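You operate a simulated robot arm through the tools that you are given. There is no shell and no other tool.

You are at the controls of a simulated robot arm. One attempt, no reset.

Task
Put the blue block from the cream top away in the deep drawer.
Fine: close the drawer and latch it again.

It is judged by the outcome, as a careful person would: the job done as asked, and still so three seconds after it is handed in. It fails if anything else is knocked over, pushed out of place, dropped, spilled or broken.

Robot
A 6-joint arm with a two-finger parallel gripper, fixed in place. Base frame: the origin is at the foot of the arm, x ahead of it, y to its left, z up. Readings come in m, rad, newtons and seconds.
With the tool pointing down near the work surface it reaches from about 0.1 to 0.66 m from the base axis. Its first joint turns from -2.897 to 2.897 rad. Payload 3.91 kg.
The tool frame sits at the grasp point between the pads (the TCP): z along the fingers, y along the line on which they close. The tips reach 0.03 m beyond it. The gripper opens to 0.11 m. The fingers are 0.02 m wide and 0.01 m thick; the gripper's body (0.048 by 0.112 m) begins 0.055 m behind the TCP.
Orientation is that of the tool frame in the base frame, as a unit quaternion [x, y, z, w]. With the fingers straight down and closing along the base's y, the tool's x points along the base's -x, its y along +y and its z along -z.

Tools
- The arm moves only by the tool arm_command. Its argument "targets" is a list of rows, each a list of 7 numbers: the turn, a rotation vector about the base's x, y, z in units of 5 degrees (1.0 is 5 degrees), then the shift along the base's x, y, z in units of 25 mm (1.0 is 25 mm), then the closure, from 0 (fully open) to 1 (shut). In form: [[wx, wy, wz, tx, ty, tz, gripper], ...]. A call has 1 to 20 rows; each row shifts and turns the commanded pose from where the row before left it. A call with a number of a shift or a turn outside -1 to 1 is refused whole. A row lasts 0.2 s, in which the tool goes at most 0.05 m and 0.15 rad; a call with a longer step from one row to the next is refused whole, and so is a gripper value outside its range. Where a pose cannot be reached the arm comes as near as it can. A force on the tool above 90 N (or 10 N above the force at the start of the call, whichever is more), or a blocked arm, ends the call early, and 0.2 s more pass. Each finger travels about 0.045 m/s and halts on what it meets, pressing with about 41 N; the grip force reading is that of the motor and also rises with nothing between the fingers. The clock runs only during rows and for 0.2 s after the last one: add rows that do not move to give the fingers time. It gives the time, the measured TCP pose, the force on the tool (base axes), the opening and the grip force at its end, in the units of the frame above (readings bear some noise), with the torque about the TCP (base axes, N m) and any sound that the robot's microphone picked up, and new pictures: "show" is both (left out), scene, wrist or none.
- Cameras (640 x 400 px; columns grow to the right, rows downward): "scene" is fixed at [0.4019, -0.499, 1.1726]; the picture's right is [1.00, -0.02, 0.00], its down [-0.00, -0.18, -0.98] and it looks along [0.02, 0.98, -0.18] (base axes); focal length 232 px, centre (320, 200). "wrist" rides on the gripper at [0.077, 0.007, -0.115] in the tool frame; the picture's right is [-0.09, 1.00, 0.00], its down [-0.80, -0.07, -0.59] and it looks along [-0.59, -0.05, 0.80] (tool axes); focal length 270 px, centre (320, 200). There is no depth. A picture from a camera that has moved, and an enlarged one, comes with that camera's place and axes in the base frame and with its lens.
- slide_trunk(by): slides the trunk up (or, below 0, down) by that many m; the arm rides with it, the base frame stays. It gives what a move gives, with no picture.
- inspect(camera, box): a new picture of the part [left, top, right, bottom] of that camera's present view, enlarged. It takes no simulated time.
- job_done(): hands the job in; it is judged then, once.

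Nothing tells you positions but the pictures and the camera data. Unless the task says otherwise, let go and move clear before handing in.

The tools are called after "Emit:" as name(argument=value, ...) on one line, values as JSON. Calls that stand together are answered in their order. arm_command: Moves the arm, as the interface text tells. Its arguments: {"type":"object","properties":{"targets":{"type":"array"},"show":{"type":"string","enum":["both","scene","wrist","none"]}},"required":["targets"]} The other tools are called the same way: slide_trunk (by) slides the trunk up or down; inspect (camera, box) takes an enlarged picture of a part of a camera's view; job_done () hands the job in.

At the start:

```text
t: 0.0
tcp_pos: [0.3351, 0.2946, 1.4033]
tcp_rot: [-0.001, 1.0, 0.002, 0.001]
force: [-0.4, -0.9, -0.5]
moment: [-0.01, -0.01, 0.02]
finger_gap: 0.1102
grip_force: 0.1
trunk travel left (down, up): [-0.447, 0.163]
```

scene: 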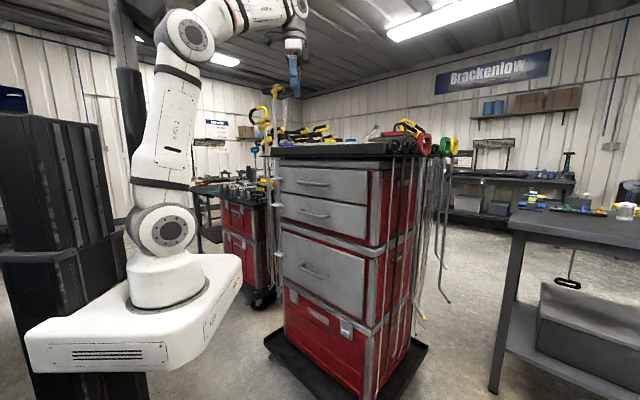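
wrist: 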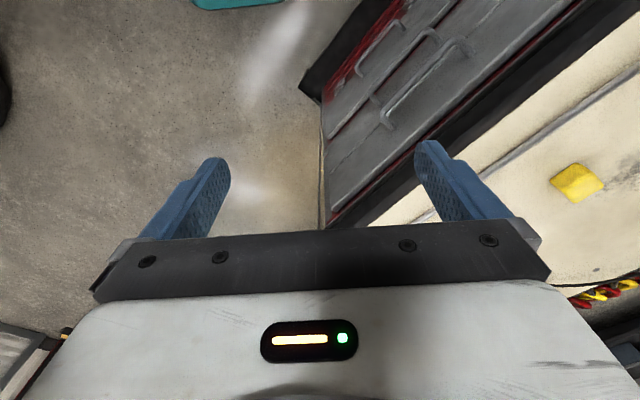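

I see a red tool cart with grey drawers ahead of the arm, with a cream top that carries a yellow block in the wrist view. I'll look closer at the cart, its drawers and the top before moving anything.

Emit:
inspect(camera="scene", box=[240, 80, 480, 230])

Emit:
inspect(camera="scene", box=[260, 220, 440, 400])

Emit:
inspect(camera="wrist", box=[300, 0, 640, 310])

```text
2.67 times, centred on (360, 155) of scene
camera zoom: at [0.4019, -0.499, 1.1726], right [1.0, -0.02, 0.0], down [0.0, -0.18, -0.98], along [0.02, 0.98, -0.18], focal length 617 px, centre (213, 320)
```

zoom: 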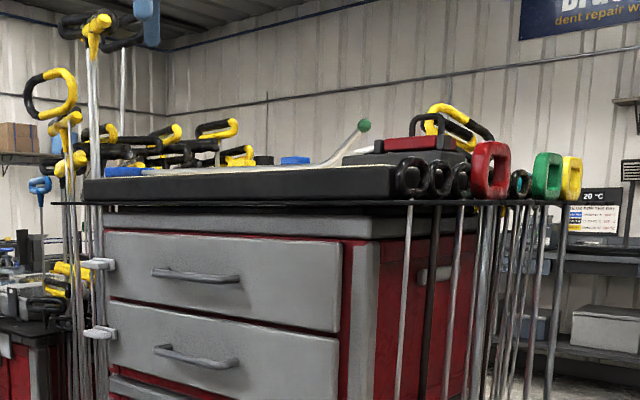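

```text
2.22 times, centred on (350, 310) of scene
camera zoom: at [0.4019, -0.499, 1.1726], right [1.0, -0.02, 0.0], down [0.0, -0.18, -0.98], along [0.02, 0.98, -0.18], focal length 514 px, centre (253, -44)
```

zoom: 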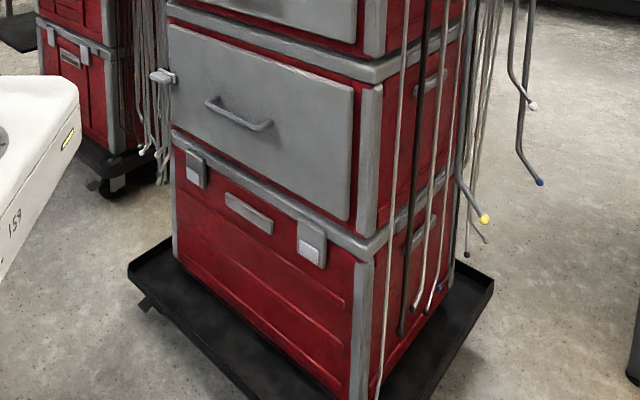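

```text
1.29 times, centred on (470, 155) of wrist
camera zoom: at [0.2583, 0.302, 1.5182], right [0.09, 1.0, 0.0], down [0.8, -0.07, 0.6], along [0.59, -0.05, -0.8], focal length 349 px, centre (126, 258)
```

zoom: 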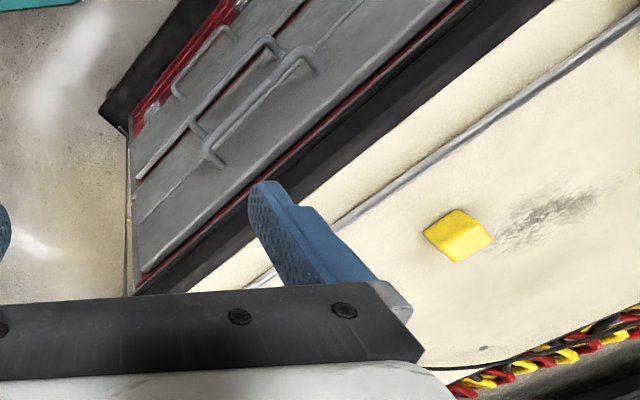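

The cart stands at about 45° with its drawer fronts facing the arm, and the wrist camera shows only part of the top. I'll turn the wrist in place so that its camera faces the cart squarely.

Emit:
arm_command(targets=[[0, 0, 1, 0, 0, 0, 0], [0, 0, 1, 0, 0, 0, 0], [0, 0, 1, 0, 0, 0, 0], [0, 0, 1, 0, 0, 0, 0], [0, 0, 1, 0, 0, 0, 0], [0, 0, 1, 0, 0, 0, 0], [0, 0, 1, 0, 0, 0, 0], [0, 0, 1, 0, 0, 0, 0], [0, 0, 1, 0, 0, 0, 0]])

```text
t: 2.0
tcp_pos: [0.335, 0.295, 1.4022]
tcp_rot: [-0.384, 0.923, 0.002, 0.0]
force: [0.0, -0.5, -0.6]
moment: [0.01, 0.03, -0.02]
finger_gap: 0.1098
grip_force: 0.0
trunk travel left (down, up): [-0.447, 0.163]
camera wrist: at [0.2754, 0.2457, 1.5183], right [-0.64, 0.77, 0.0], down [0.62, 0.51, 0.6], along [0.46, 0.39, -0.8], focal length 270 px, centre (320, 200)
```

scene: 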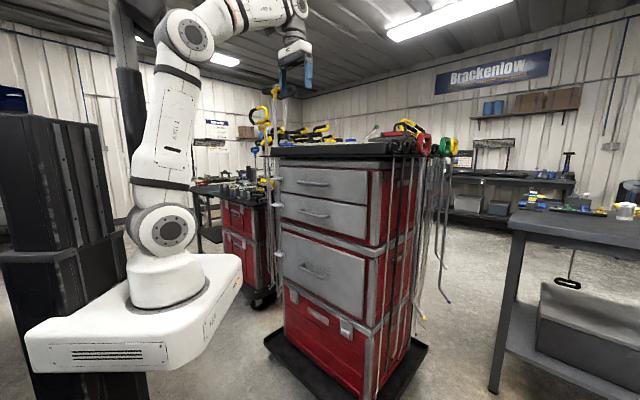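
wrist: 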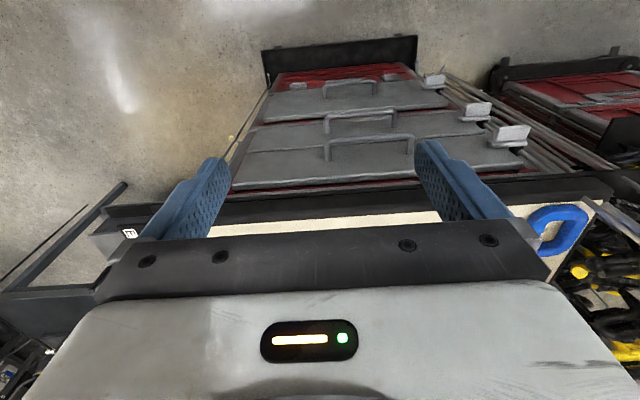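

The wrist camera now faces the drawers: three drawers with tab latches along their left edges, and the tray top just at the gripper. I'll raise the trunk to see more of the cream top and find the blue block.

Emit:
slide_trunk(by=0.16)

Emit:
arm_command(targets=[[0, 0, 0, 0, 0, 0, 0]])

```text
t: 3.8
tcp_pos: [0.3351, 0.2962, 1.5616]
tcp_rot: [-0.383, 0.924, 0.002, 0.001]
force: [-0.4, -0.5, -0.2]
moment: [0.03, 0.01, 0.02]
finger_gap: 0.1098
grip_force: 0.1
trunk travel left (down, up): [-0.607, 0.003]
```

```text
t: 4.2
tcp_pos: [0.3345, 0.296, 1.5629]
tcp_rot: [-0.383, 0.924, 0.003, 0.0]
force: [0.1, 1.0, 0.5]
moment: [-0.01, -0.01, 0.03]
finger_gap: 0.1102
grip_force: 0.1
trunk travel left (down, up): [-0.607, 0.003]
camera wrist: at [0.2754, 0.2457, 1.6783], right [-0.64, 0.77, 0.0], down [0.62, 0.51, 0.6], along [0.46, 0.39, -0.8], focal length 270 px, centre (320, 200)
```

scene: 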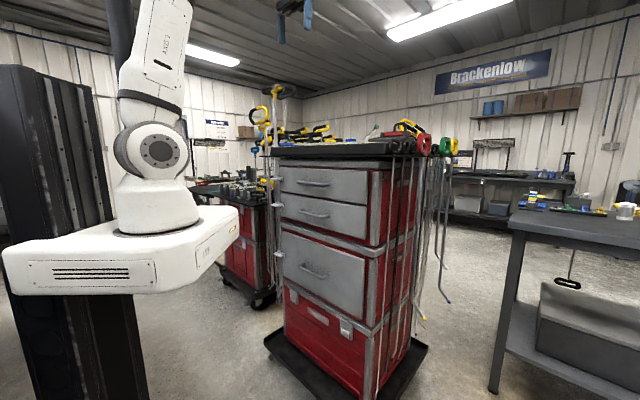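
wrist: 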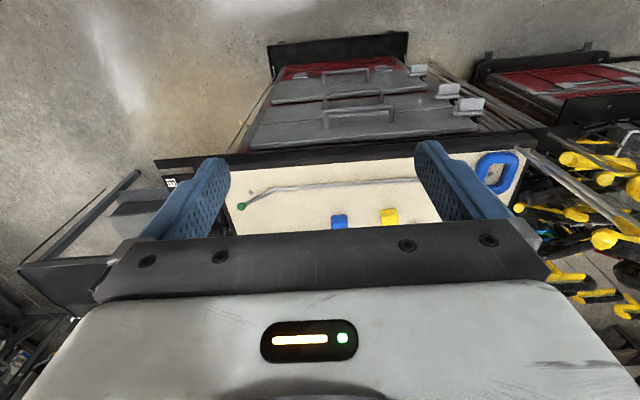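

The cream top now shows a blue block near its middle, a yellow block beside it, a rod lying across in front of them, and a blue ring handle. I'll enlarge the latches and the top to understand both.

Emit:
inspect(camera="wrist", box=[230, 40, 550, 240])

Emit:
inspect(camera="scene", box=[250, 140, 346, 200])

Emit:
inspect(camera="scene", box=[255, 210, 351, 270])

Emit:
inspect(camera="scene", box=[330, 100, 474, 190])

```text
2.00 times, centred on (390, 140) of wrist
camera zoom: at [0.2754, 0.2457, 1.6783], right [-0.64, 0.77, 0.0], down [0.62, 0.51, 0.6], along [0.46, 0.39, -0.8], focal length 541 px, centre (180, 320)
```

zoom: 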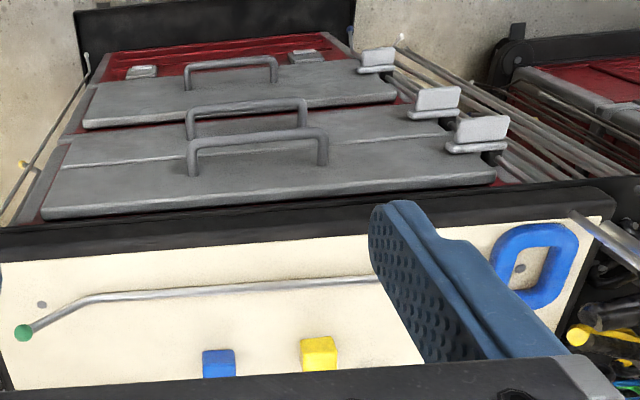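

```text
6.67 times, centred on (298, 170) of scene
camera zoom: at [0.4019, -0.499, 1.1726], right [1.0, -0.02, 0.0], down [0.0, -0.18, -0.98], along [0.02, 0.98, -0.18], focal length 1543 px, centre (467, 400)
```

zoom: 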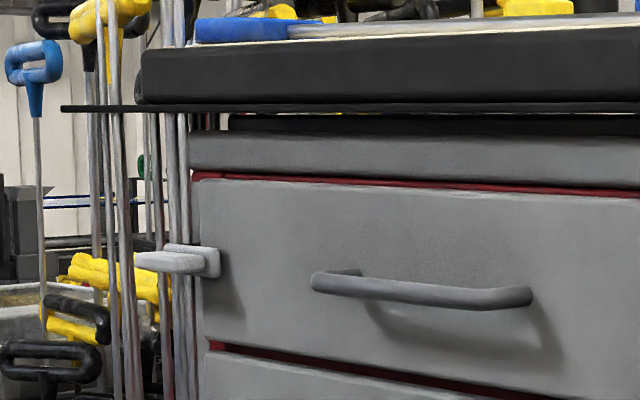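

```text
6.67 times, centred on (303, 240) of scene
camera zoom: at [0.4019, -0.499, 1.1726], right [1.0, -0.02, 0.0], down [0.0, -0.18, -0.98], along [0.02, 0.98, -0.18], focal length 1543 px, centre (433, -67)
```

zoom: 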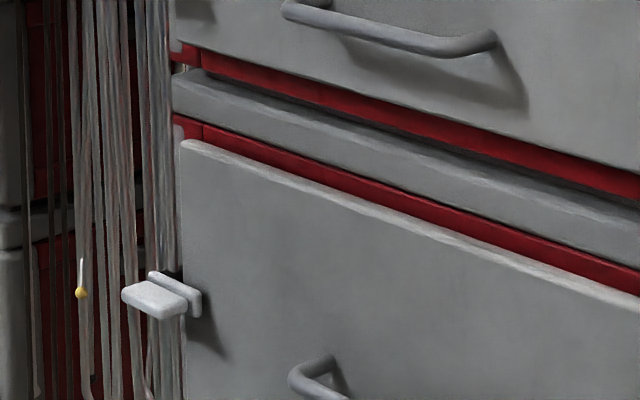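

```text
4.44 times, centred on (402, 145) of scene
camera zoom: at [0.4019, -0.499, 1.1726], right [1.0, -0.02, 0.0], down [0.0, -0.18, -0.98], along [0.02, 0.98, -0.18], focal length 1029 px, centre (-44, 444)
```

zoom: 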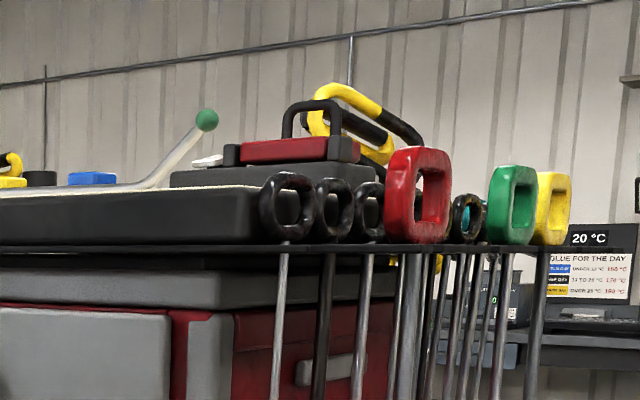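

The block lies on the cream top near (0.57, 0.55), behind a rod lying across the tray. Each drawer has what looks like a turn-button latch at its left edge. I'll lower the trunk for a close view of the deep drawer and its latch.

Emit:
slide_trunk(by=-0.5)

Emit:
arm_command(targets=[[0, 0, 0.6, 0, 0, 0, 0]])

```text
refused: -0.5 is not a number from -0.4 to 0.4
```

```text
t: 4.6
tcp_pos: [0.3357, 0.2951, 1.5633]
tcp_rot: [-0.407, 0.913, 0.003, 0.001]
force: [0.5, 0.4, 0.7]
moment: [0.0, -0.02, 0.02]
finger_gap: 0.11
grip_force: 0.1
trunk travel left (down, up): [-0.607, 0.003]
camera wrist: at [0.278, 0.243, 1.6779], right [-0.68, 0.73, 0.0], down [0.59, 0.55, 0.6], along [0.44, 0.41, -0.8], focal length 270 px, centre (320, 200)
```

scene: 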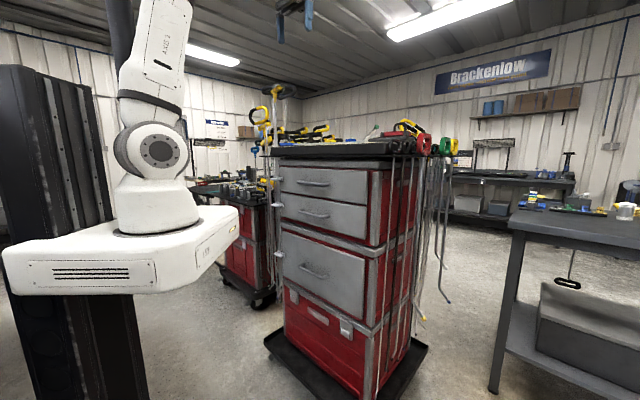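
wrist: 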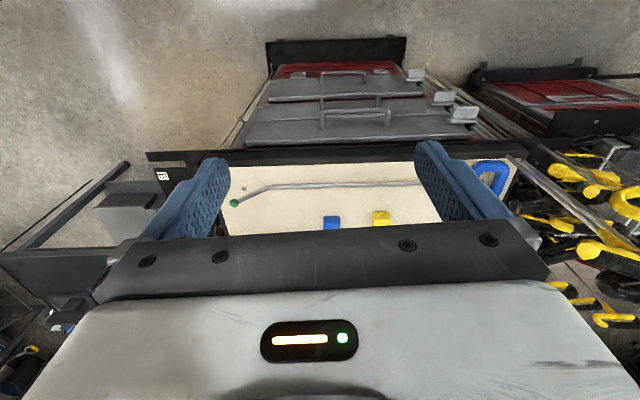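

The trunk limits a single slide to 0.4 m. The view of the cart is nearly square now, so I'll lower in two slides and look at the deep drawer.

Emit:
slide_trunk(by=-0.4)

Emit:
arm_command(targets=[[0, 0, 0.4, 0, 0, 0, 0]])

```text
t: 8.5
tcp_pos: [0.3355, 0.2951, 1.1615]
tcp_rot: [-0.407, 0.913, 0.002, 0.001]
force: [0.8, 0.8, 0.6]
moment: [-0.01, 0.01, 0.0]
finger_gap: 0.1098
grip_force: 0.0
trunk travel left (down, up): [-0.207, 0.403]
```

```text
t: 8.9
tcp_pos: [0.3347, 0.296, 1.1632]
tcp_rot: [-0.422, 0.906, 0.003, 0.002]
force: [1.5, -0.4, -0.7]
moment: [0.01, -0.03, 0.02]
finger_gap: 0.1101
grip_force: 0.0
trunk travel left (down, up): [-0.207, 0.403]
camera wrist: at [0.2802, 0.2409, 1.2783], right [-0.71, 0.71, 0.0], down [0.57, 0.56, 0.6], along [0.42, 0.42, -0.8], focal length 270 px, centre (320, 200)
```

scene: 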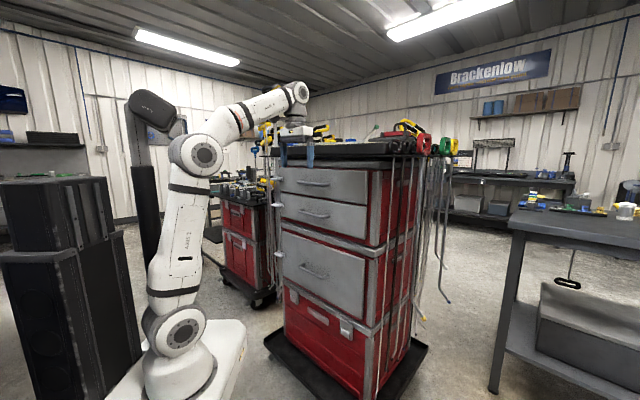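
wrist: 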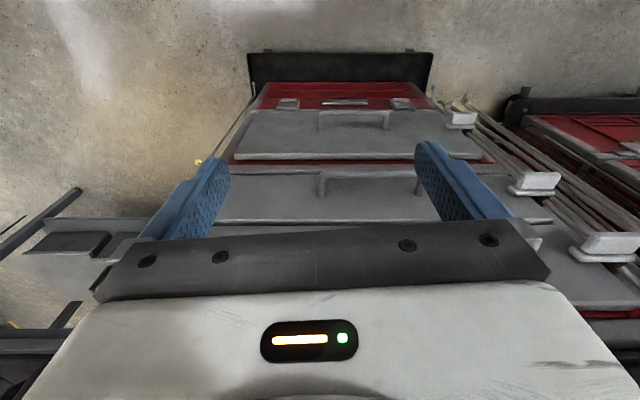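

The drawers now look square to the camera, so the cart's front is at 45°. I'll lower a bit more for the deep drawer.

Emit:
slide_trunk(by=-0.2)

Emit:
arm_command(targets=[[0, 0, 0, 0, 0, 0, 0]])

Emit:
inspect(camera="wrist", box=[220, 60, 640, 322])

```text
t: 11.0
tcp_pos: [0.334, 0.2961, 0.9621]
tcp_rot: [-0.422, 0.907, 0.003, 0.001]
force: [0.2, 0.2, 0.3]
moment: [-0.01, 0.01, 0.01]
finger_gap: 0.1101
grip_force: 0.0
trunk travel left (down, up): [-0.007, 0.603]
```

```text
t: 11.4
tcp_pos: [0.3345, 0.2955, 0.9627]
tcp_rot: [-0.423, 0.906, 0.002, 0.002]
force: [0.2, 0.6, -0.4]
moment: [-0.02, -0.03, 0.02]
finger_gap: 0.1099
grip_force: 0.1
trunk travel left (down, up): [-0.007, 0.603]
camera wrist: at [0.2801, 0.2409, 1.0784], right [-0.71, 0.71, 0.0], down [0.57, 0.56, 0.6], along [0.42, 0.42, -0.8], focal length 270 px, centre (320, 200)
```

scene: 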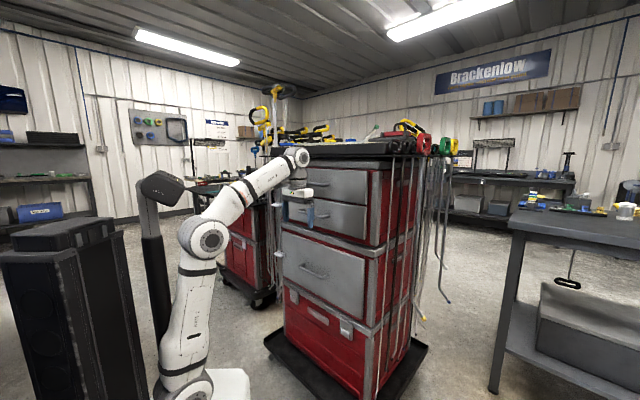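
wrist: 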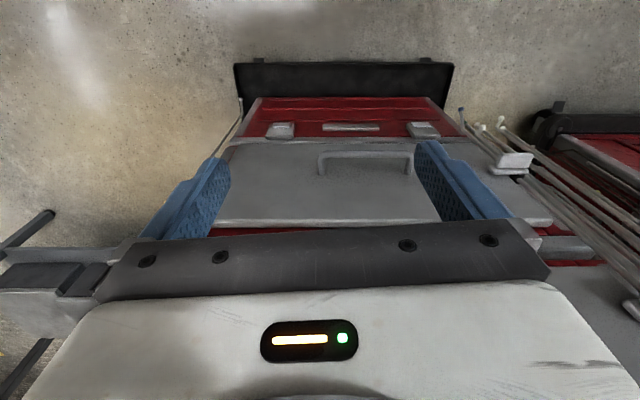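

```text
1.52 times, centred on (430, 191) of wrist
camera zoom: at [0.2801, 0.2409, 1.0784], right [-0.71, 0.71, 0.0], down [0.57, 0.56, 0.6], along [0.42, 0.42, -0.8], focal length 412 px, centre (152, 214)
```

zoom: 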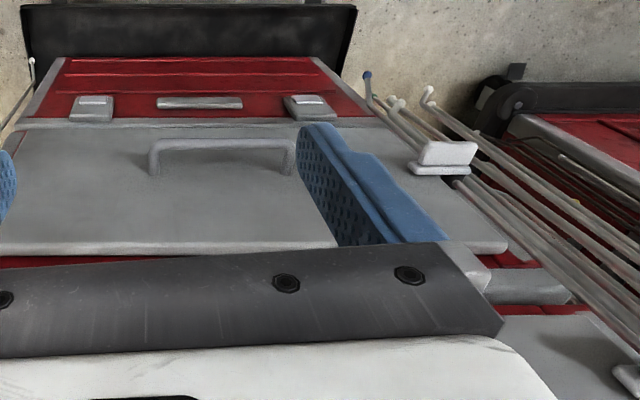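

From two heights I place the deep drawer's handle near z 0.66 and its latch, a finger tab on a turn plate, at the drawer's left edge near z 0.71. I'll move the wrist to the left, in front of that latch, for a closer look.

Emit:
arm_command(targets=[[0, 0, 0, -0.92, 0.92, 0, 0], [0, 0, 0, -0.92, 0.92, 0, 0], [0, 0, 0, -0.92, 0.92, 0, 0], [0, 0, 0, -0.92, 0.92, 0, 0], [0, 0, 0, -0.92, 0.92, 0, 0], [0, 0, 0, -0.92, 0.92, 0, 0], [0, 0, 0, -0.92, 0.92, 0, 0]])

Emit:
inspect(camera="wrist", box=[290, 80, 450, 180])

```text
t: 13.0
tcp_pos: [0.1739, 0.4501, 0.946]
tcp_rot: [-0.422, 0.907, 0.005, 0.004]
force: [0.8, 0.5, 0.1]
moment: [0.03, 0.03, 0.01]
finger_gap: 0.1099
grip_force: 0.0
out of reach, approached as far as the arm can: row 4, 5, 7
trunk travel left (down, up): [-0.007, 0.603]
camera wrist: at [0.1182, 0.3961, 1.0613], right [-0.71, 0.71, 0.01], down [0.57, 0.56, 0.6], along [0.42, 0.43, -0.8], focal length 270 px, centre (320, 200)
```

scene: 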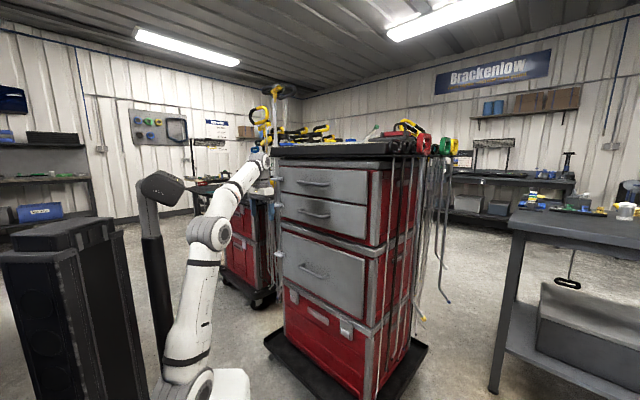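
wrist: 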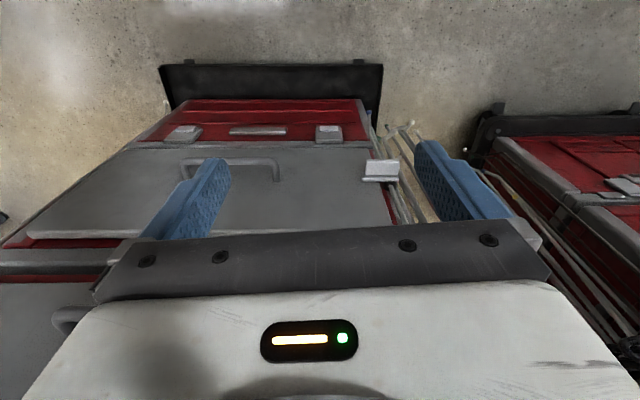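

```text
4.00 times, centred on (370, 130) of wrist
camera zoom: at [0.1182, 0.3961, 1.0613], right [-0.71, 0.71, 0.01], down [0.57, 0.56, 0.6], along [0.42, 0.43, -0.8], focal length 1081 px, centre (120, 480)
```

zoom: 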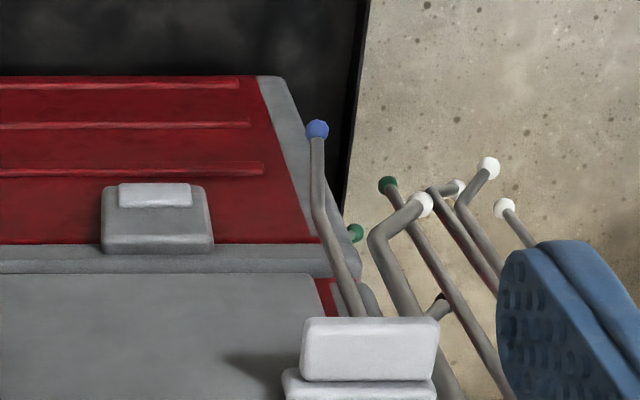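

I see the latch at (381,170) beside the finger. I'll enlarge it.

Emit:
inspect(camera="wrist", box=[330, 130, 426, 190])

Emit:
inspect(camera="scene", box=[264, 240, 304, 265])

```text
6.67 times, centred on (378, 160) of wrist
camera zoom: at [0.1182, 0.3961, 1.0613], right [-0.71, 0.71, 0.01], down [0.57, 0.56, 0.6], along [0.42, 0.43, -0.8], focal length 1802 px, centre (-67, 467)
```

zoom: 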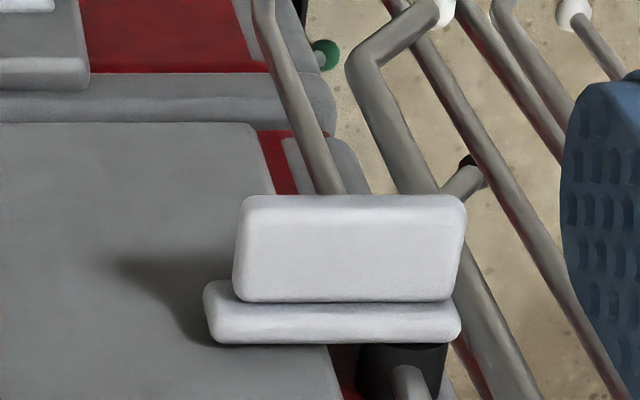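

```text
16.00 times, centred on (284, 252) of scene
camera zoom: at [0.4019, -0.499, 1.1726], right [1.0, -0.02, 0.0], down [0.0, -0.18, -0.98], along [0.02, 0.98, -0.18], focal length 3703 px, centre (896, -640)
```

zoom: 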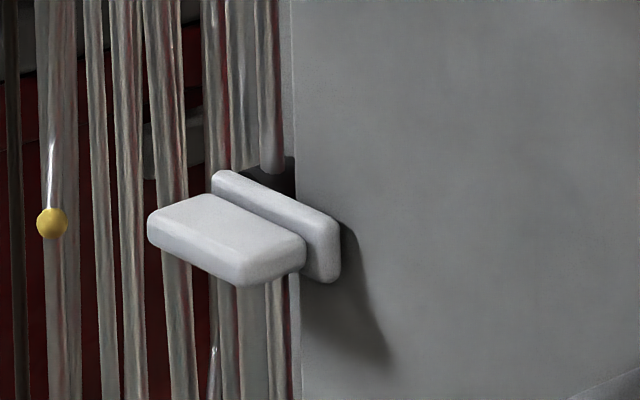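

The latch is a bar pivoting on a black post just outside the drawer's left edge, its free end lying over the drawer front, with a tab to turn it by. I'll go lower, then turn the gripper so its fingers will straddle the tab from the front, above and below.

Emit:
arm_command(targets=[[0, 0, 0, 0, 0, -1, 0], [0, 0, 0, 0, 0, -1, 0], [0, 0, 0, 0, 0, -1, 0], [0, 0, 0, 0, 0, -1, 0], [0, 0, 0, 0, 0, -1, 0], [0, 0, 0, 0, 0, -1, 0], [0, 0, 1, 0, 0, 0, 0], [0, 0, 1, 0, 0, 0, 0], [0, 0, 1, 0, 0, 0, 0], [0, 0, 1, 0, 0, 0, 0], [0, 0, 1, 0, 0, 0, 0], [0, 0, 1, 0, 0, 0, 0], [0, 0, 1, 0, 0, 0, 0], [0, 0, 1, 0, 0, 0, 0], [0, 0, 1, 0, 0, 0, 0]])

```text
t: 16.2
tcp_pos: [0.1731, 0.4493, 0.7946]
tcp_rot: [0.738, -0.675, -0.003, 0.0]
force: [-0.1, -1.1, 0.5]
moment: [0.01, -0.02, 0.03]
finger_gap: 0.1101
grip_force: 0.0
trunk travel left (down, up): [-0.007, 0.603]
camera wrist: at [0.1729, 0.373, 0.9104], right [-1.0, 0.0, 0.0], down [0.0, 0.8, 0.6], along [0.0, 0.6, -0.8], focal length 270 px, centre (320, 200)
```

scene: 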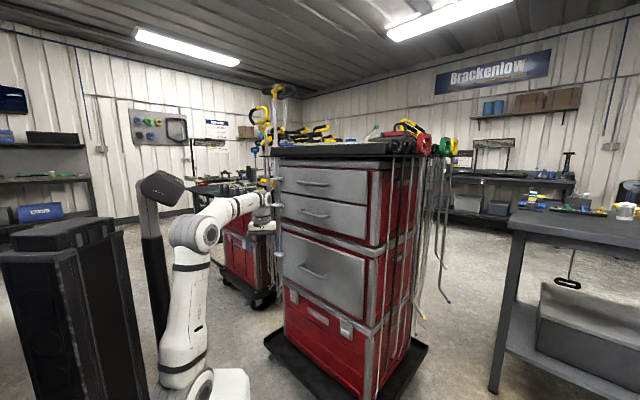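
wrist: 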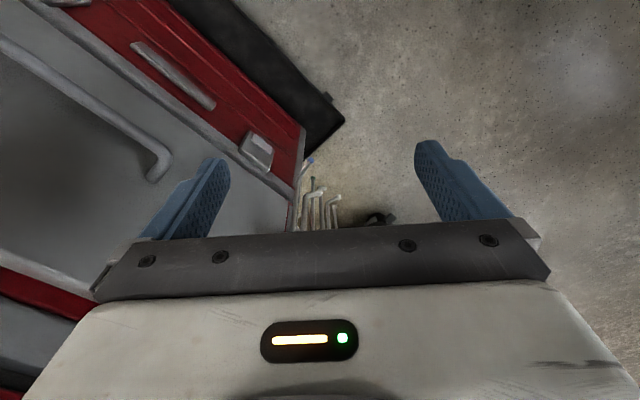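

The wrist is turning as planned and everything is clear. I'll finish that turn and begin tilting the fingers toward the drawer front.

Emit:
arm_command(targets=[[0, 0, 1, 0, 0, 0, 0], [0, 0, 1, 0, 0, 0, 0], [0, 0, 1, 0, 0, 0, 0], [0, 0, 1, 0, 0, 0, 0], [0, 0, 1, 0, 0, 0, 0], [0, 0, 1, 0, 0, 0, 0], [0, 0, 1, 0, 0, 0, 0], [0, 0, 1, 0, 0, 0, 0], [0.7071, -0.7071, 0, 0, 0, 0, 0], [0.7071, -0.7071, 0, 0, 0, 0, 0], [0.7071, -0.7071, 0, 0, 0, 0, 0], [0.7071, -0.7071, 0, 0, 0, 0, 0], [0.7071, -0.7071, 0, 0, 0, 0, 0], [0.7071, -0.7071, 0, 0, 0, 0, 0], [0.7071, -0.7071, 0, 0, 0, 0, 0], [0.7071, -0.7071, 0, 0, 0, 0, 0], [0.7071, -0.7071, 0, 0, 0, 0, 0]])

```text
t: 19.8
tcp_pos: [0.1723, 0.4508, 0.7944]
tcp_rot: [0.854, -0.353, 0.144, -0.354]
force: [0.2, -0.2, 0.0]
moment: [0.0, 0.0, -0.01]
finger_gap: 0.11
grip_force: 0.1
trunk travel left (down, up): [-0.007, 0.603]
camera wrist: at [0.1661, 0.336, 0.8719], right [-0.56, -0.44, -0.7], down [-0.83, 0.3, 0.47], along [0.0, 0.85, -0.53], focal length 270 px, centre (320, 200)
```

scene: 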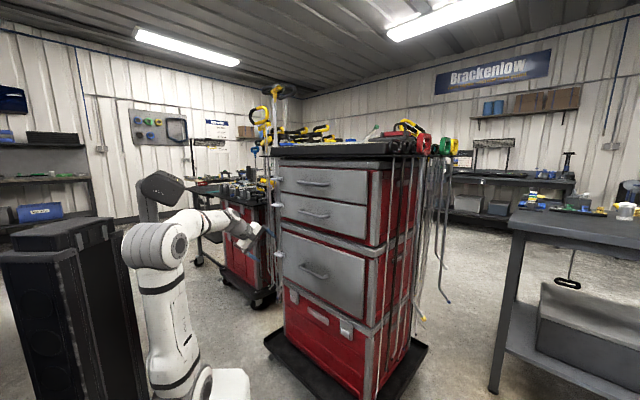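
wrist: 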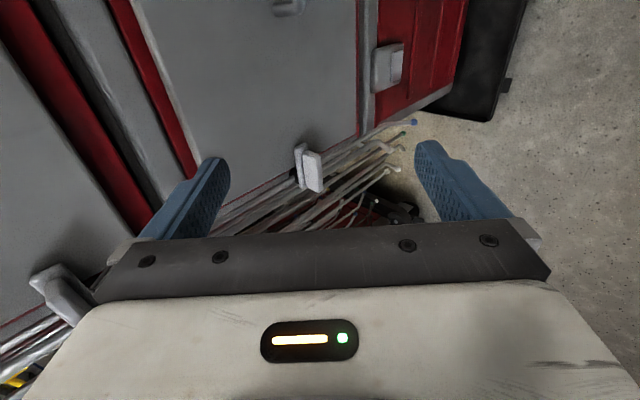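

The latch tab is now visible between the fingers. I'll enlarge it to fix its place.

Emit:
inspect(camera="wrist", box=[262, 125, 358, 185])

```text
6.67 times, centred on (310, 155) of wrist
camera zoom: at [0.1661, 0.336, 0.8719], right [-0.56, -0.44, -0.7], down [-0.83, 0.3, 0.47], along [0.0, 0.85, -0.53], focal length 1802 px, centre (387, 500)
```

zoom: 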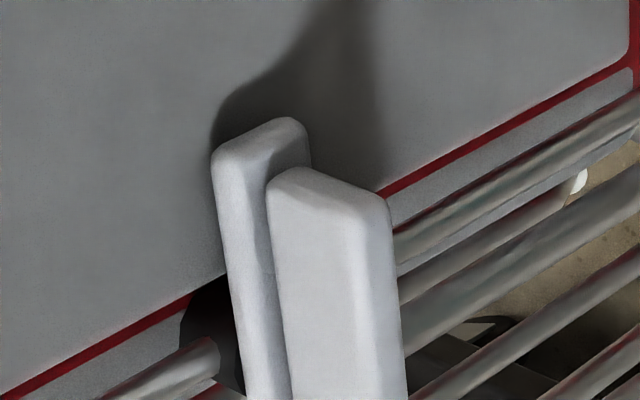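

I'll finish tilting to level and lower to the tab's height while staying back from the drawer front.

Emit:
arm_command(targets=[[0.7071, -0.7071, 0, 0, 0, -0.3, 0], [0.7071, -0.7071, 0, 0, 0, -0.3, 0.1], [0.7071, -0.7071, 0, 0, 0, -0.3, 0.2], [0.7071, -0.7071, 0, 0, 0, -0.3, 0.3], [0.7071, -0.7071, 0, 0, 0, -0.4, 0.4], [0.7071, -0.7071, 0, 0, 0, -0.5, 0.5], [0.7071, -0.7071, 0, 0, 0, -0.5, 0.6], [0.7071, -0.7071, 0, 0, 0, -0.7, 0.6], [0.7071, -0.7071, 0, 0, 0, -0.9, 0.6]])

```text
t: 21.8
tcp_pos: [0.1725, 0.4515, 0.6881]
tcp_rot: [-0.654, 0.269, -0.267, 0.655]
force: [-0.6, 0.3, -0.1]
moment: [0.02, -0.02, 0.02]
finger_gap: 0.0442
grip_force: 0.0
trunk travel left (down, up): [-0.007, 0.603]
camera wrist: at [0.1464, 0.3155, 0.6827], right [-0.06, 0.06, -1.0], down [-0.99, 0.14, 0.07], along [0.14, 0.99, 0.05], focal length 270 px, centre (320, 200)
```

scene: 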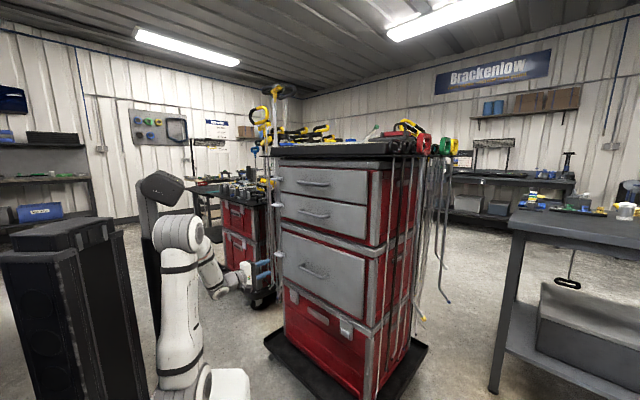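
wrist: 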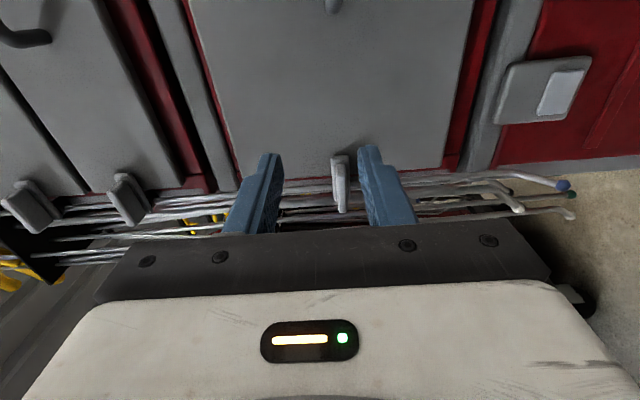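

The tab sits between the finger directions, slightly below the gripper's axis. I'll enlarge to measure it.

Emit:
inspect(camera="wrist", box=[290, 140, 386, 230])

```text
4.44 times, centred on (338, 185) of wrist
camera zoom: at [0.1464, 0.3155, 0.6827], right [-0.06, 0.06, -1.0], down [-0.99, 0.14, 0.07], along [0.14, 0.99, 0.05], focal length 1201 px, centre (240, 267)
```

zoom: 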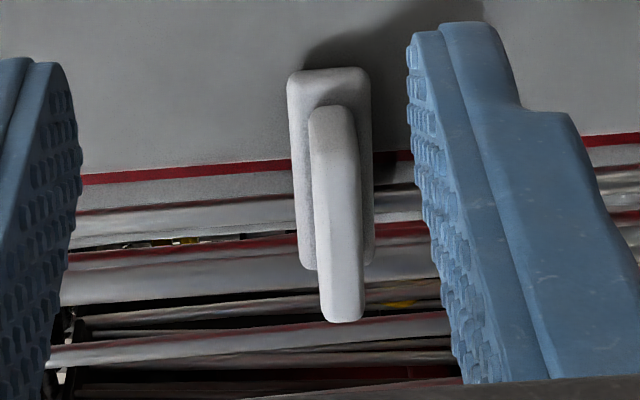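

The tab spans about 45 mm in width at z ≈ 0.673, tip end on the right over the drawer edge. I'll shift left and slightly down to line the open fingers up with its free end.

Emit:
arm_command(targets=[[0, 0, 0, -0.754, 0.754, -0.19, 0.6], [0, 0, 0, -0.754, 0.754, -0.19, 0.6], [0, 0, 0, -0.754, 0.754, -0.19, 0.6], [0, 0, 0, 0.5, 0.5, 0, 0.6], [0, 0, 0, 0.5, 0.5, 0, 0.6], [0, 0, 0, 0, 0, 0, 0.6]], show="both")

Emit:
inspect(camera="wrist", box=[230, 90, 430, 215])

```text
t: 23.2
tcp_pos: [0.1411, 0.5311, 0.6773]
tcp_rot: [0.655, -0.269, 0.269, -0.653]
force: [-0.1, -0.1, 0.5]
moment: [0.03, 0.02, -0.01]
finger_gap: 0.0443
grip_force: 0.0
trunk travel left (down, up): [-0.007, 0.603]
camera wrist: at [0.1139, 0.396, 0.672], right [-0.06, 0.06, -1.0], down [-0.99, 0.14, 0.07], along [0.14, 0.99, 0.05], focal length 270 px, centre (320, 200)
```

scene: 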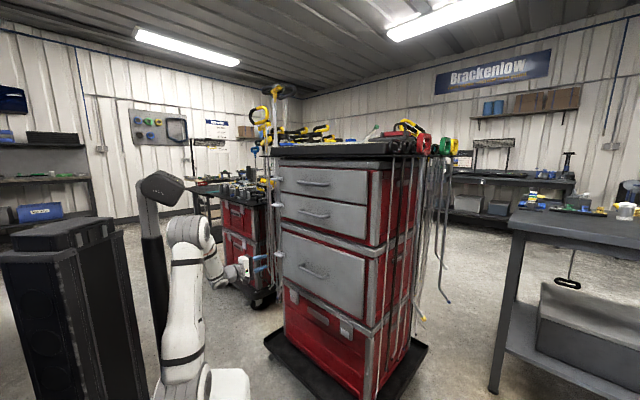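
wrist: 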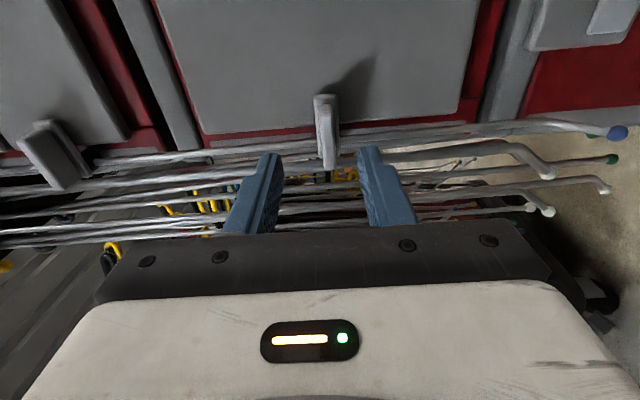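

```text
3.20 times, centred on (330, 152) of wrist
camera zoom: at [0.1139, 0.396, 0.672], right [-0.06, 0.06, -1.0], down [-0.99, 0.14, 0.07], along [0.14, 0.99, 0.05], focal length 865 px, centre (288, 352)
```

zoom: 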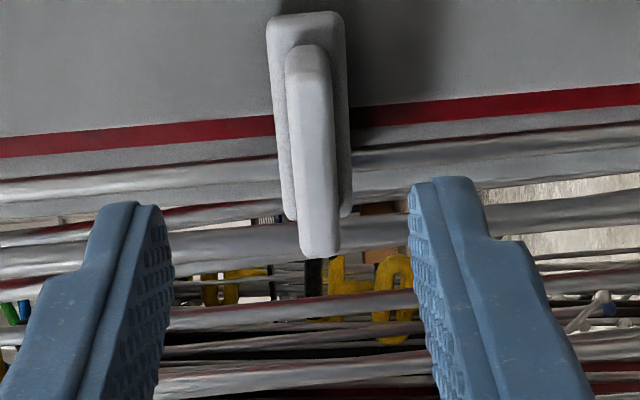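

The tab is a bit further in than I first took it (front near 0.58 m along the cart's normal). I'll fine-tune sideways and advance partway with the fingers still open.

Emit:
arm_command(targets=[[0, 0, 0, -0.28, 0.28, -0.19, 0.6], [0, 0, 0, 0.56, 0.56, 0, 0.6], [0, 0, 0, 0.56, 0.56, 0, 0.6], [0, 0, 0, 0.56, 0.56, 0, 0.6], [0, 0, 0, 0, 0, 0, 0.6]], show="wrist")

Emit:
inspect(camera="wrist", box=[230, 90, 430, 215])

Emit:
inspect(camera="scene", box=[244, 230, 324, 280])

```text
t: 24.4
tcp_pos: [0.1755, 0.5829, 0.6707]
tcp_rot: [0.655, -0.269, 0.269, -0.653]
force: [1.0, 0.4, 0.1]
moment: [0.02, -0.02, 0.0]
finger_gap: 0.0439
grip_force: 0.1
trunk travel left (down, up): [-0.007, 0.603]
camera wrist: at [0.1493, 0.4471, 0.6652], right [-0.06, 0.06, -1.0], down [-0.99, 0.14, 0.07], along [0.14, 0.99, 0.05], focal length 270 px, centre (320, 200)
```

wrist: 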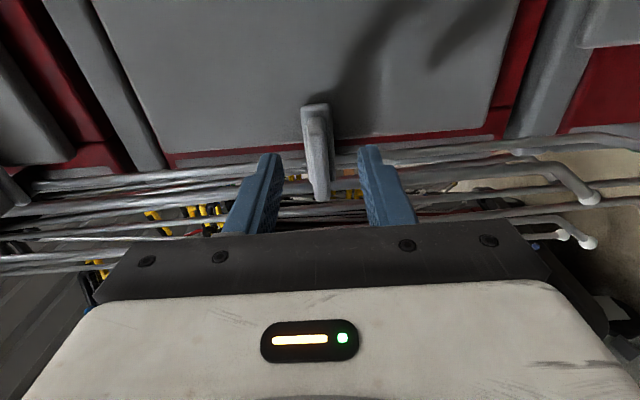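

```text
3.20 times, centred on (330, 152) of wrist
camera zoom: at [0.1493, 0.4471, 0.6652], right [-0.06, 0.06, -1.0], down [-0.99, 0.14, 0.07], along [0.14, 0.99, 0.05], focal length 865 px, centre (288, 352)
```

zoom: 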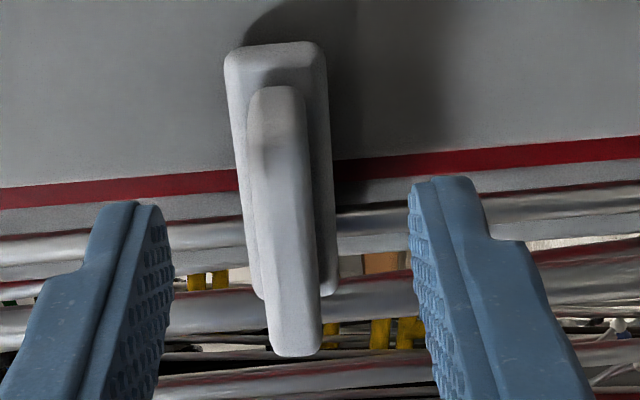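

```text
8.00 times, centred on (284, 255) of scene
camera zoom: at [0.4019, -0.499, 1.1726], right [1.0, -0.02, 0.0], down [0.0, -0.18, -0.98], along [0.02, 0.98, -0.18], focal length 1852 px, centre (608, -240)
```

zoom: 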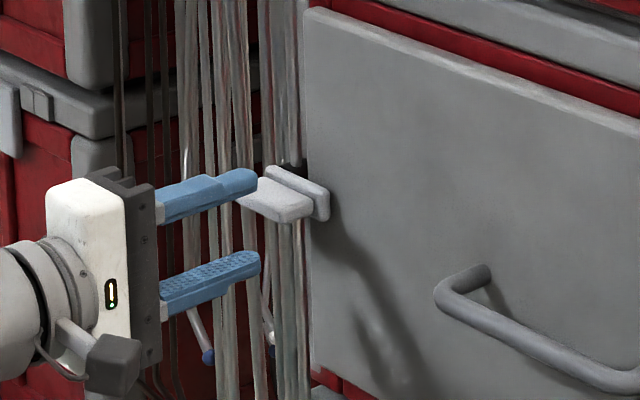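

The tab is centred between the fingers in both views. I'll advance until the fingers straddle it, then close them part way around it without gripping.

Emit:
arm_command(targets=[[0, 0, 0, 0.43, 0.43, 0, 0.6], [0, 0, 0, 0.43, 0.43, 0, 0.6], [0, 0, 0, 0, 0, 0, 0.7], [0, 0, 0, 0, 0, 0, 0.8], [0, 0, 0, 0, 0, 0, 0.8]], show="wrist")

Emit:
inspect(camera="scene", box=[244, 230, 324, 280])

Emit:
inspect(camera="wrist", box=[230, 90, 430, 215])

```text
t: 25.6
tcp_pos: [0.1989, 0.6043, 0.6704]
tcp_rot: [0.655, -0.269, 0.269, -0.653]
force: [0.4, -0.5, -0.3]
moment: [-0.01, 0.03, 0.0]
finger_gap: 0.0218
grip_force: 0.0
trunk travel left (down, up): [-0.007, 0.603]
camera wrist: at [0.1715, 0.4689, 0.6646], right [-0.06, 0.06, -1.0], down [-0.99, 0.14, 0.07], along [0.14, 0.99, 0.05], focal length 270 px, centre (320, 200)
```

wrist: 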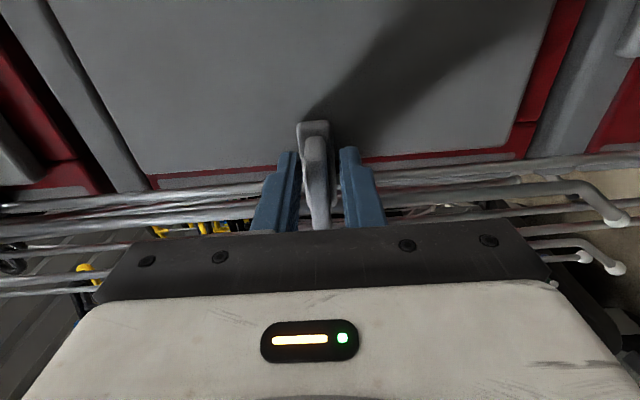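

```text
8.00 times, centred on (284, 255) of scene
camera zoom: at [0.4019, -0.499, 1.1726], right [1.0, -0.02, 0.0], down [0.0, -0.18, -0.98], along [0.02, 0.98, -0.18], focal length 1852 px, centre (608, -240)
```

zoom: 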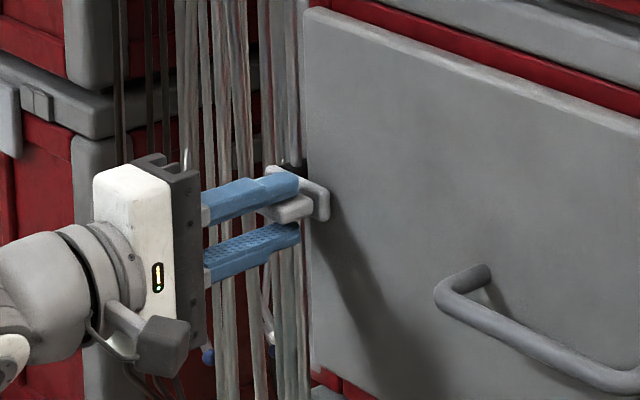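

```text
3.20 times, centred on (330, 152) of wrist
camera zoom: at [0.1715, 0.4689, 0.6646], right [-0.06, 0.06, -1.0], down [-0.99, 0.14, 0.07], along [0.14, 0.99, 0.05], focal length 865 px, centre (288, 352)
```

zoom: 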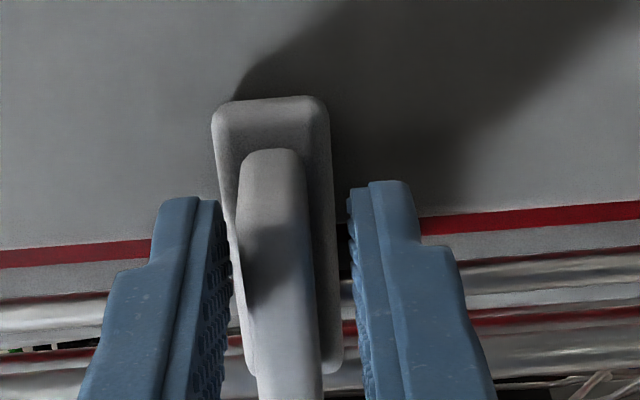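

The fingers straddle the tab. I'll try turning it clockwise, free end downward, by a small amount and watch the force.

Emit:
arm_command(targets=[[0.7071, 0.7071, 0, -0.003, 0.003, -0.101, 0.8], [0.7071, 0.7071, 0, -0.009, 0.009, -0.1, 0.8], [0.7071, 0.7071, 0, -0.016, 0.016, -0.099, 0.8]], show="wrist")

Emit:
inspect(camera="wrist", box=[230, 90, 430, 215])

Emit:
inspect(camera="scene", box=[244, 230, 324, 280])

```text
t: 26.4
tcp_pos: [0.1959, 0.6043, 0.6668]
tcp_rot: [-0.611, 0.352, -0.18, 0.686]
force: [0.4, 7.3, 15.6]
moment: [-0.12, -0.26, 0.07]
finger_gap: 0.0286
grip_force: 7.1
trunk travel left (down, up): [-0.007, 0.603]
camera wrist: at [0.1673, 0.4722, 0.64], right [-0.24, 0.25, -0.94], down [-0.96, 0.11, 0.28], along [0.17, 0.96, 0.21], focal length 270 px, centre (320, 200)
```

wrist: 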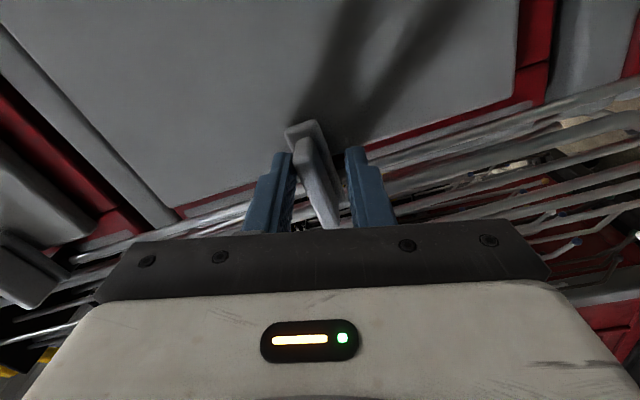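

```text
3.20 times, centred on (330, 152) of wrist
camera zoom: at [0.1673, 0.4722, 0.64], right [-0.24, 0.25, -0.94], down [-0.96, 0.11, 0.28], along [0.17, 0.96, 0.21], focal length 865 px, centre (288, 352)
```

zoom: 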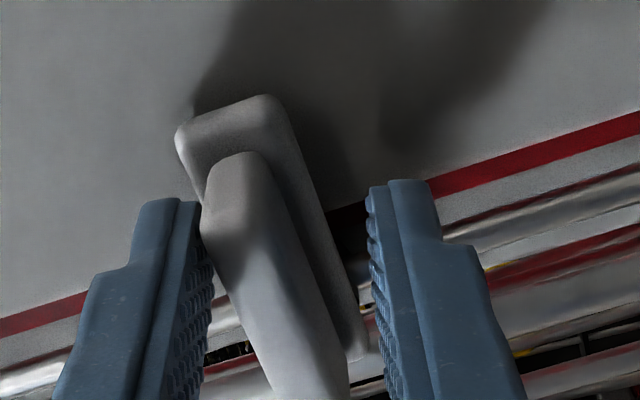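

```text
8.00 times, centred on (284, 255) of scene
camera zoom: at [0.4019, -0.499, 1.1726], right [1.0, -0.02, 0.0], down [0.0, -0.18, -0.98], along [0.02, 0.98, -0.18], focal length 1852 px, centre (608, -240)
```

zoom: 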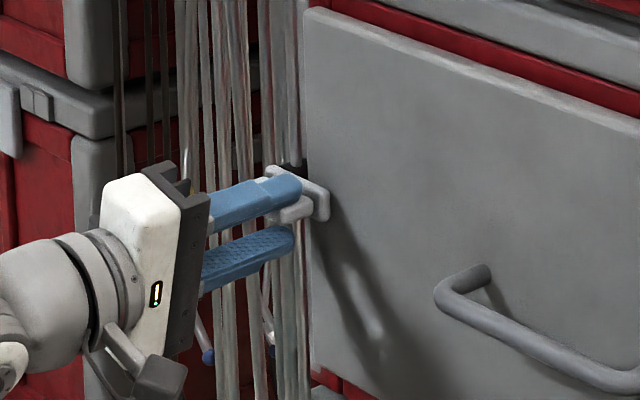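

The tab did not turn and pushed back with about 16 N, so downward seems to be against a stop. I'll undo that and try turning the free end upward.

Emit:
arm_command(targets=[[-0.7071, -0.7071, 0, 0.016, -0.016, 0.099, 0.8], [-0.7071, -0.7071, 0, 0.009, -0.009, 0.1, 0.8], [-0.7071, -0.7071, 0, 0.003, -0.003, 0.101, 0.8], [-0.7071, -0.7071, 0, -0.003, 0.003, 0.101, 0.8], [-0.7071, -0.7071, 0, -0.009, 0.009, 0.1, 0.8], [-0.7071, -0.7071, 0, -0.016, 0.016, 0.099, 0.8]], show="wrist")

Emit:
inspect(camera="wrist", box=[230, 90, 430, 215])

Emit:
inspect(camera="scene", box=[244, 230, 324, 280])

```text
t: 27.8
tcp_pos: [0.1956, 0.6032, 0.6768]
tcp_rot: [0.685, -0.181, 0.353, -0.612]
force: [1.1, -0.9, -1.3]
moment: [-0.02, -0.01, 0.04]
finger_gap: 0.0229
grip_force: 1.2
trunk travel left (down, up): [-0.007, 0.603]
camera wrist: at [0.1697, 0.4689, 0.6926], right [0.12, -0.12, -0.98], down [-0.98, 0.13, -0.14], along [0.15, 0.98, -0.11], focal length 270 px, centre (320, 200)
```

wrist: 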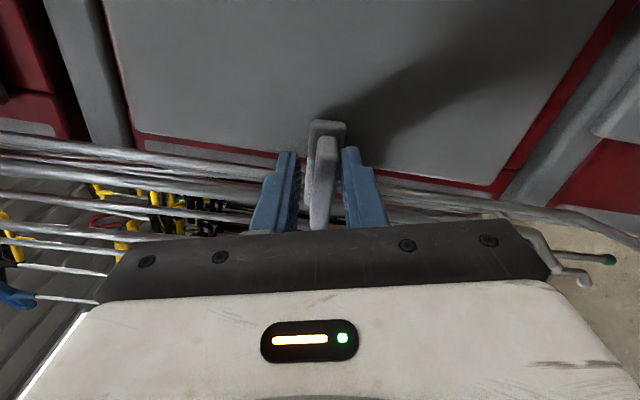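

```text
3.20 times, centred on (330, 152) of wrist
camera zoom: at [0.1697, 0.4689, 0.6926], right [0.12, -0.12, -0.98], down [-0.98, 0.13, -0.14], along [0.15, 0.98, -0.11], focal length 865 px, centre (288, 352)
```

zoom: 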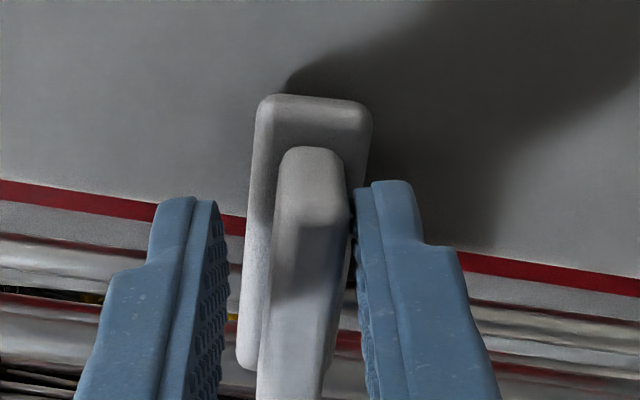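

```text
8.00 times, centred on (284, 255) of scene
camera zoom: at [0.4019, -0.499, 1.1726], right [1.0, -0.02, 0.0], down [0.0, -0.18, -0.98], along [0.02, 0.98, -0.18], focal length 1852 px, centre (608, -240)
```

zoom: 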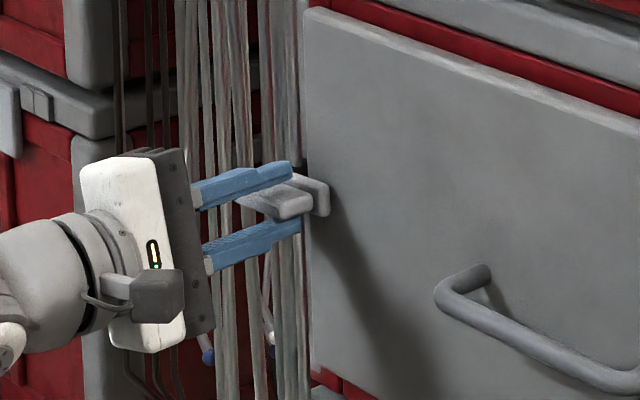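

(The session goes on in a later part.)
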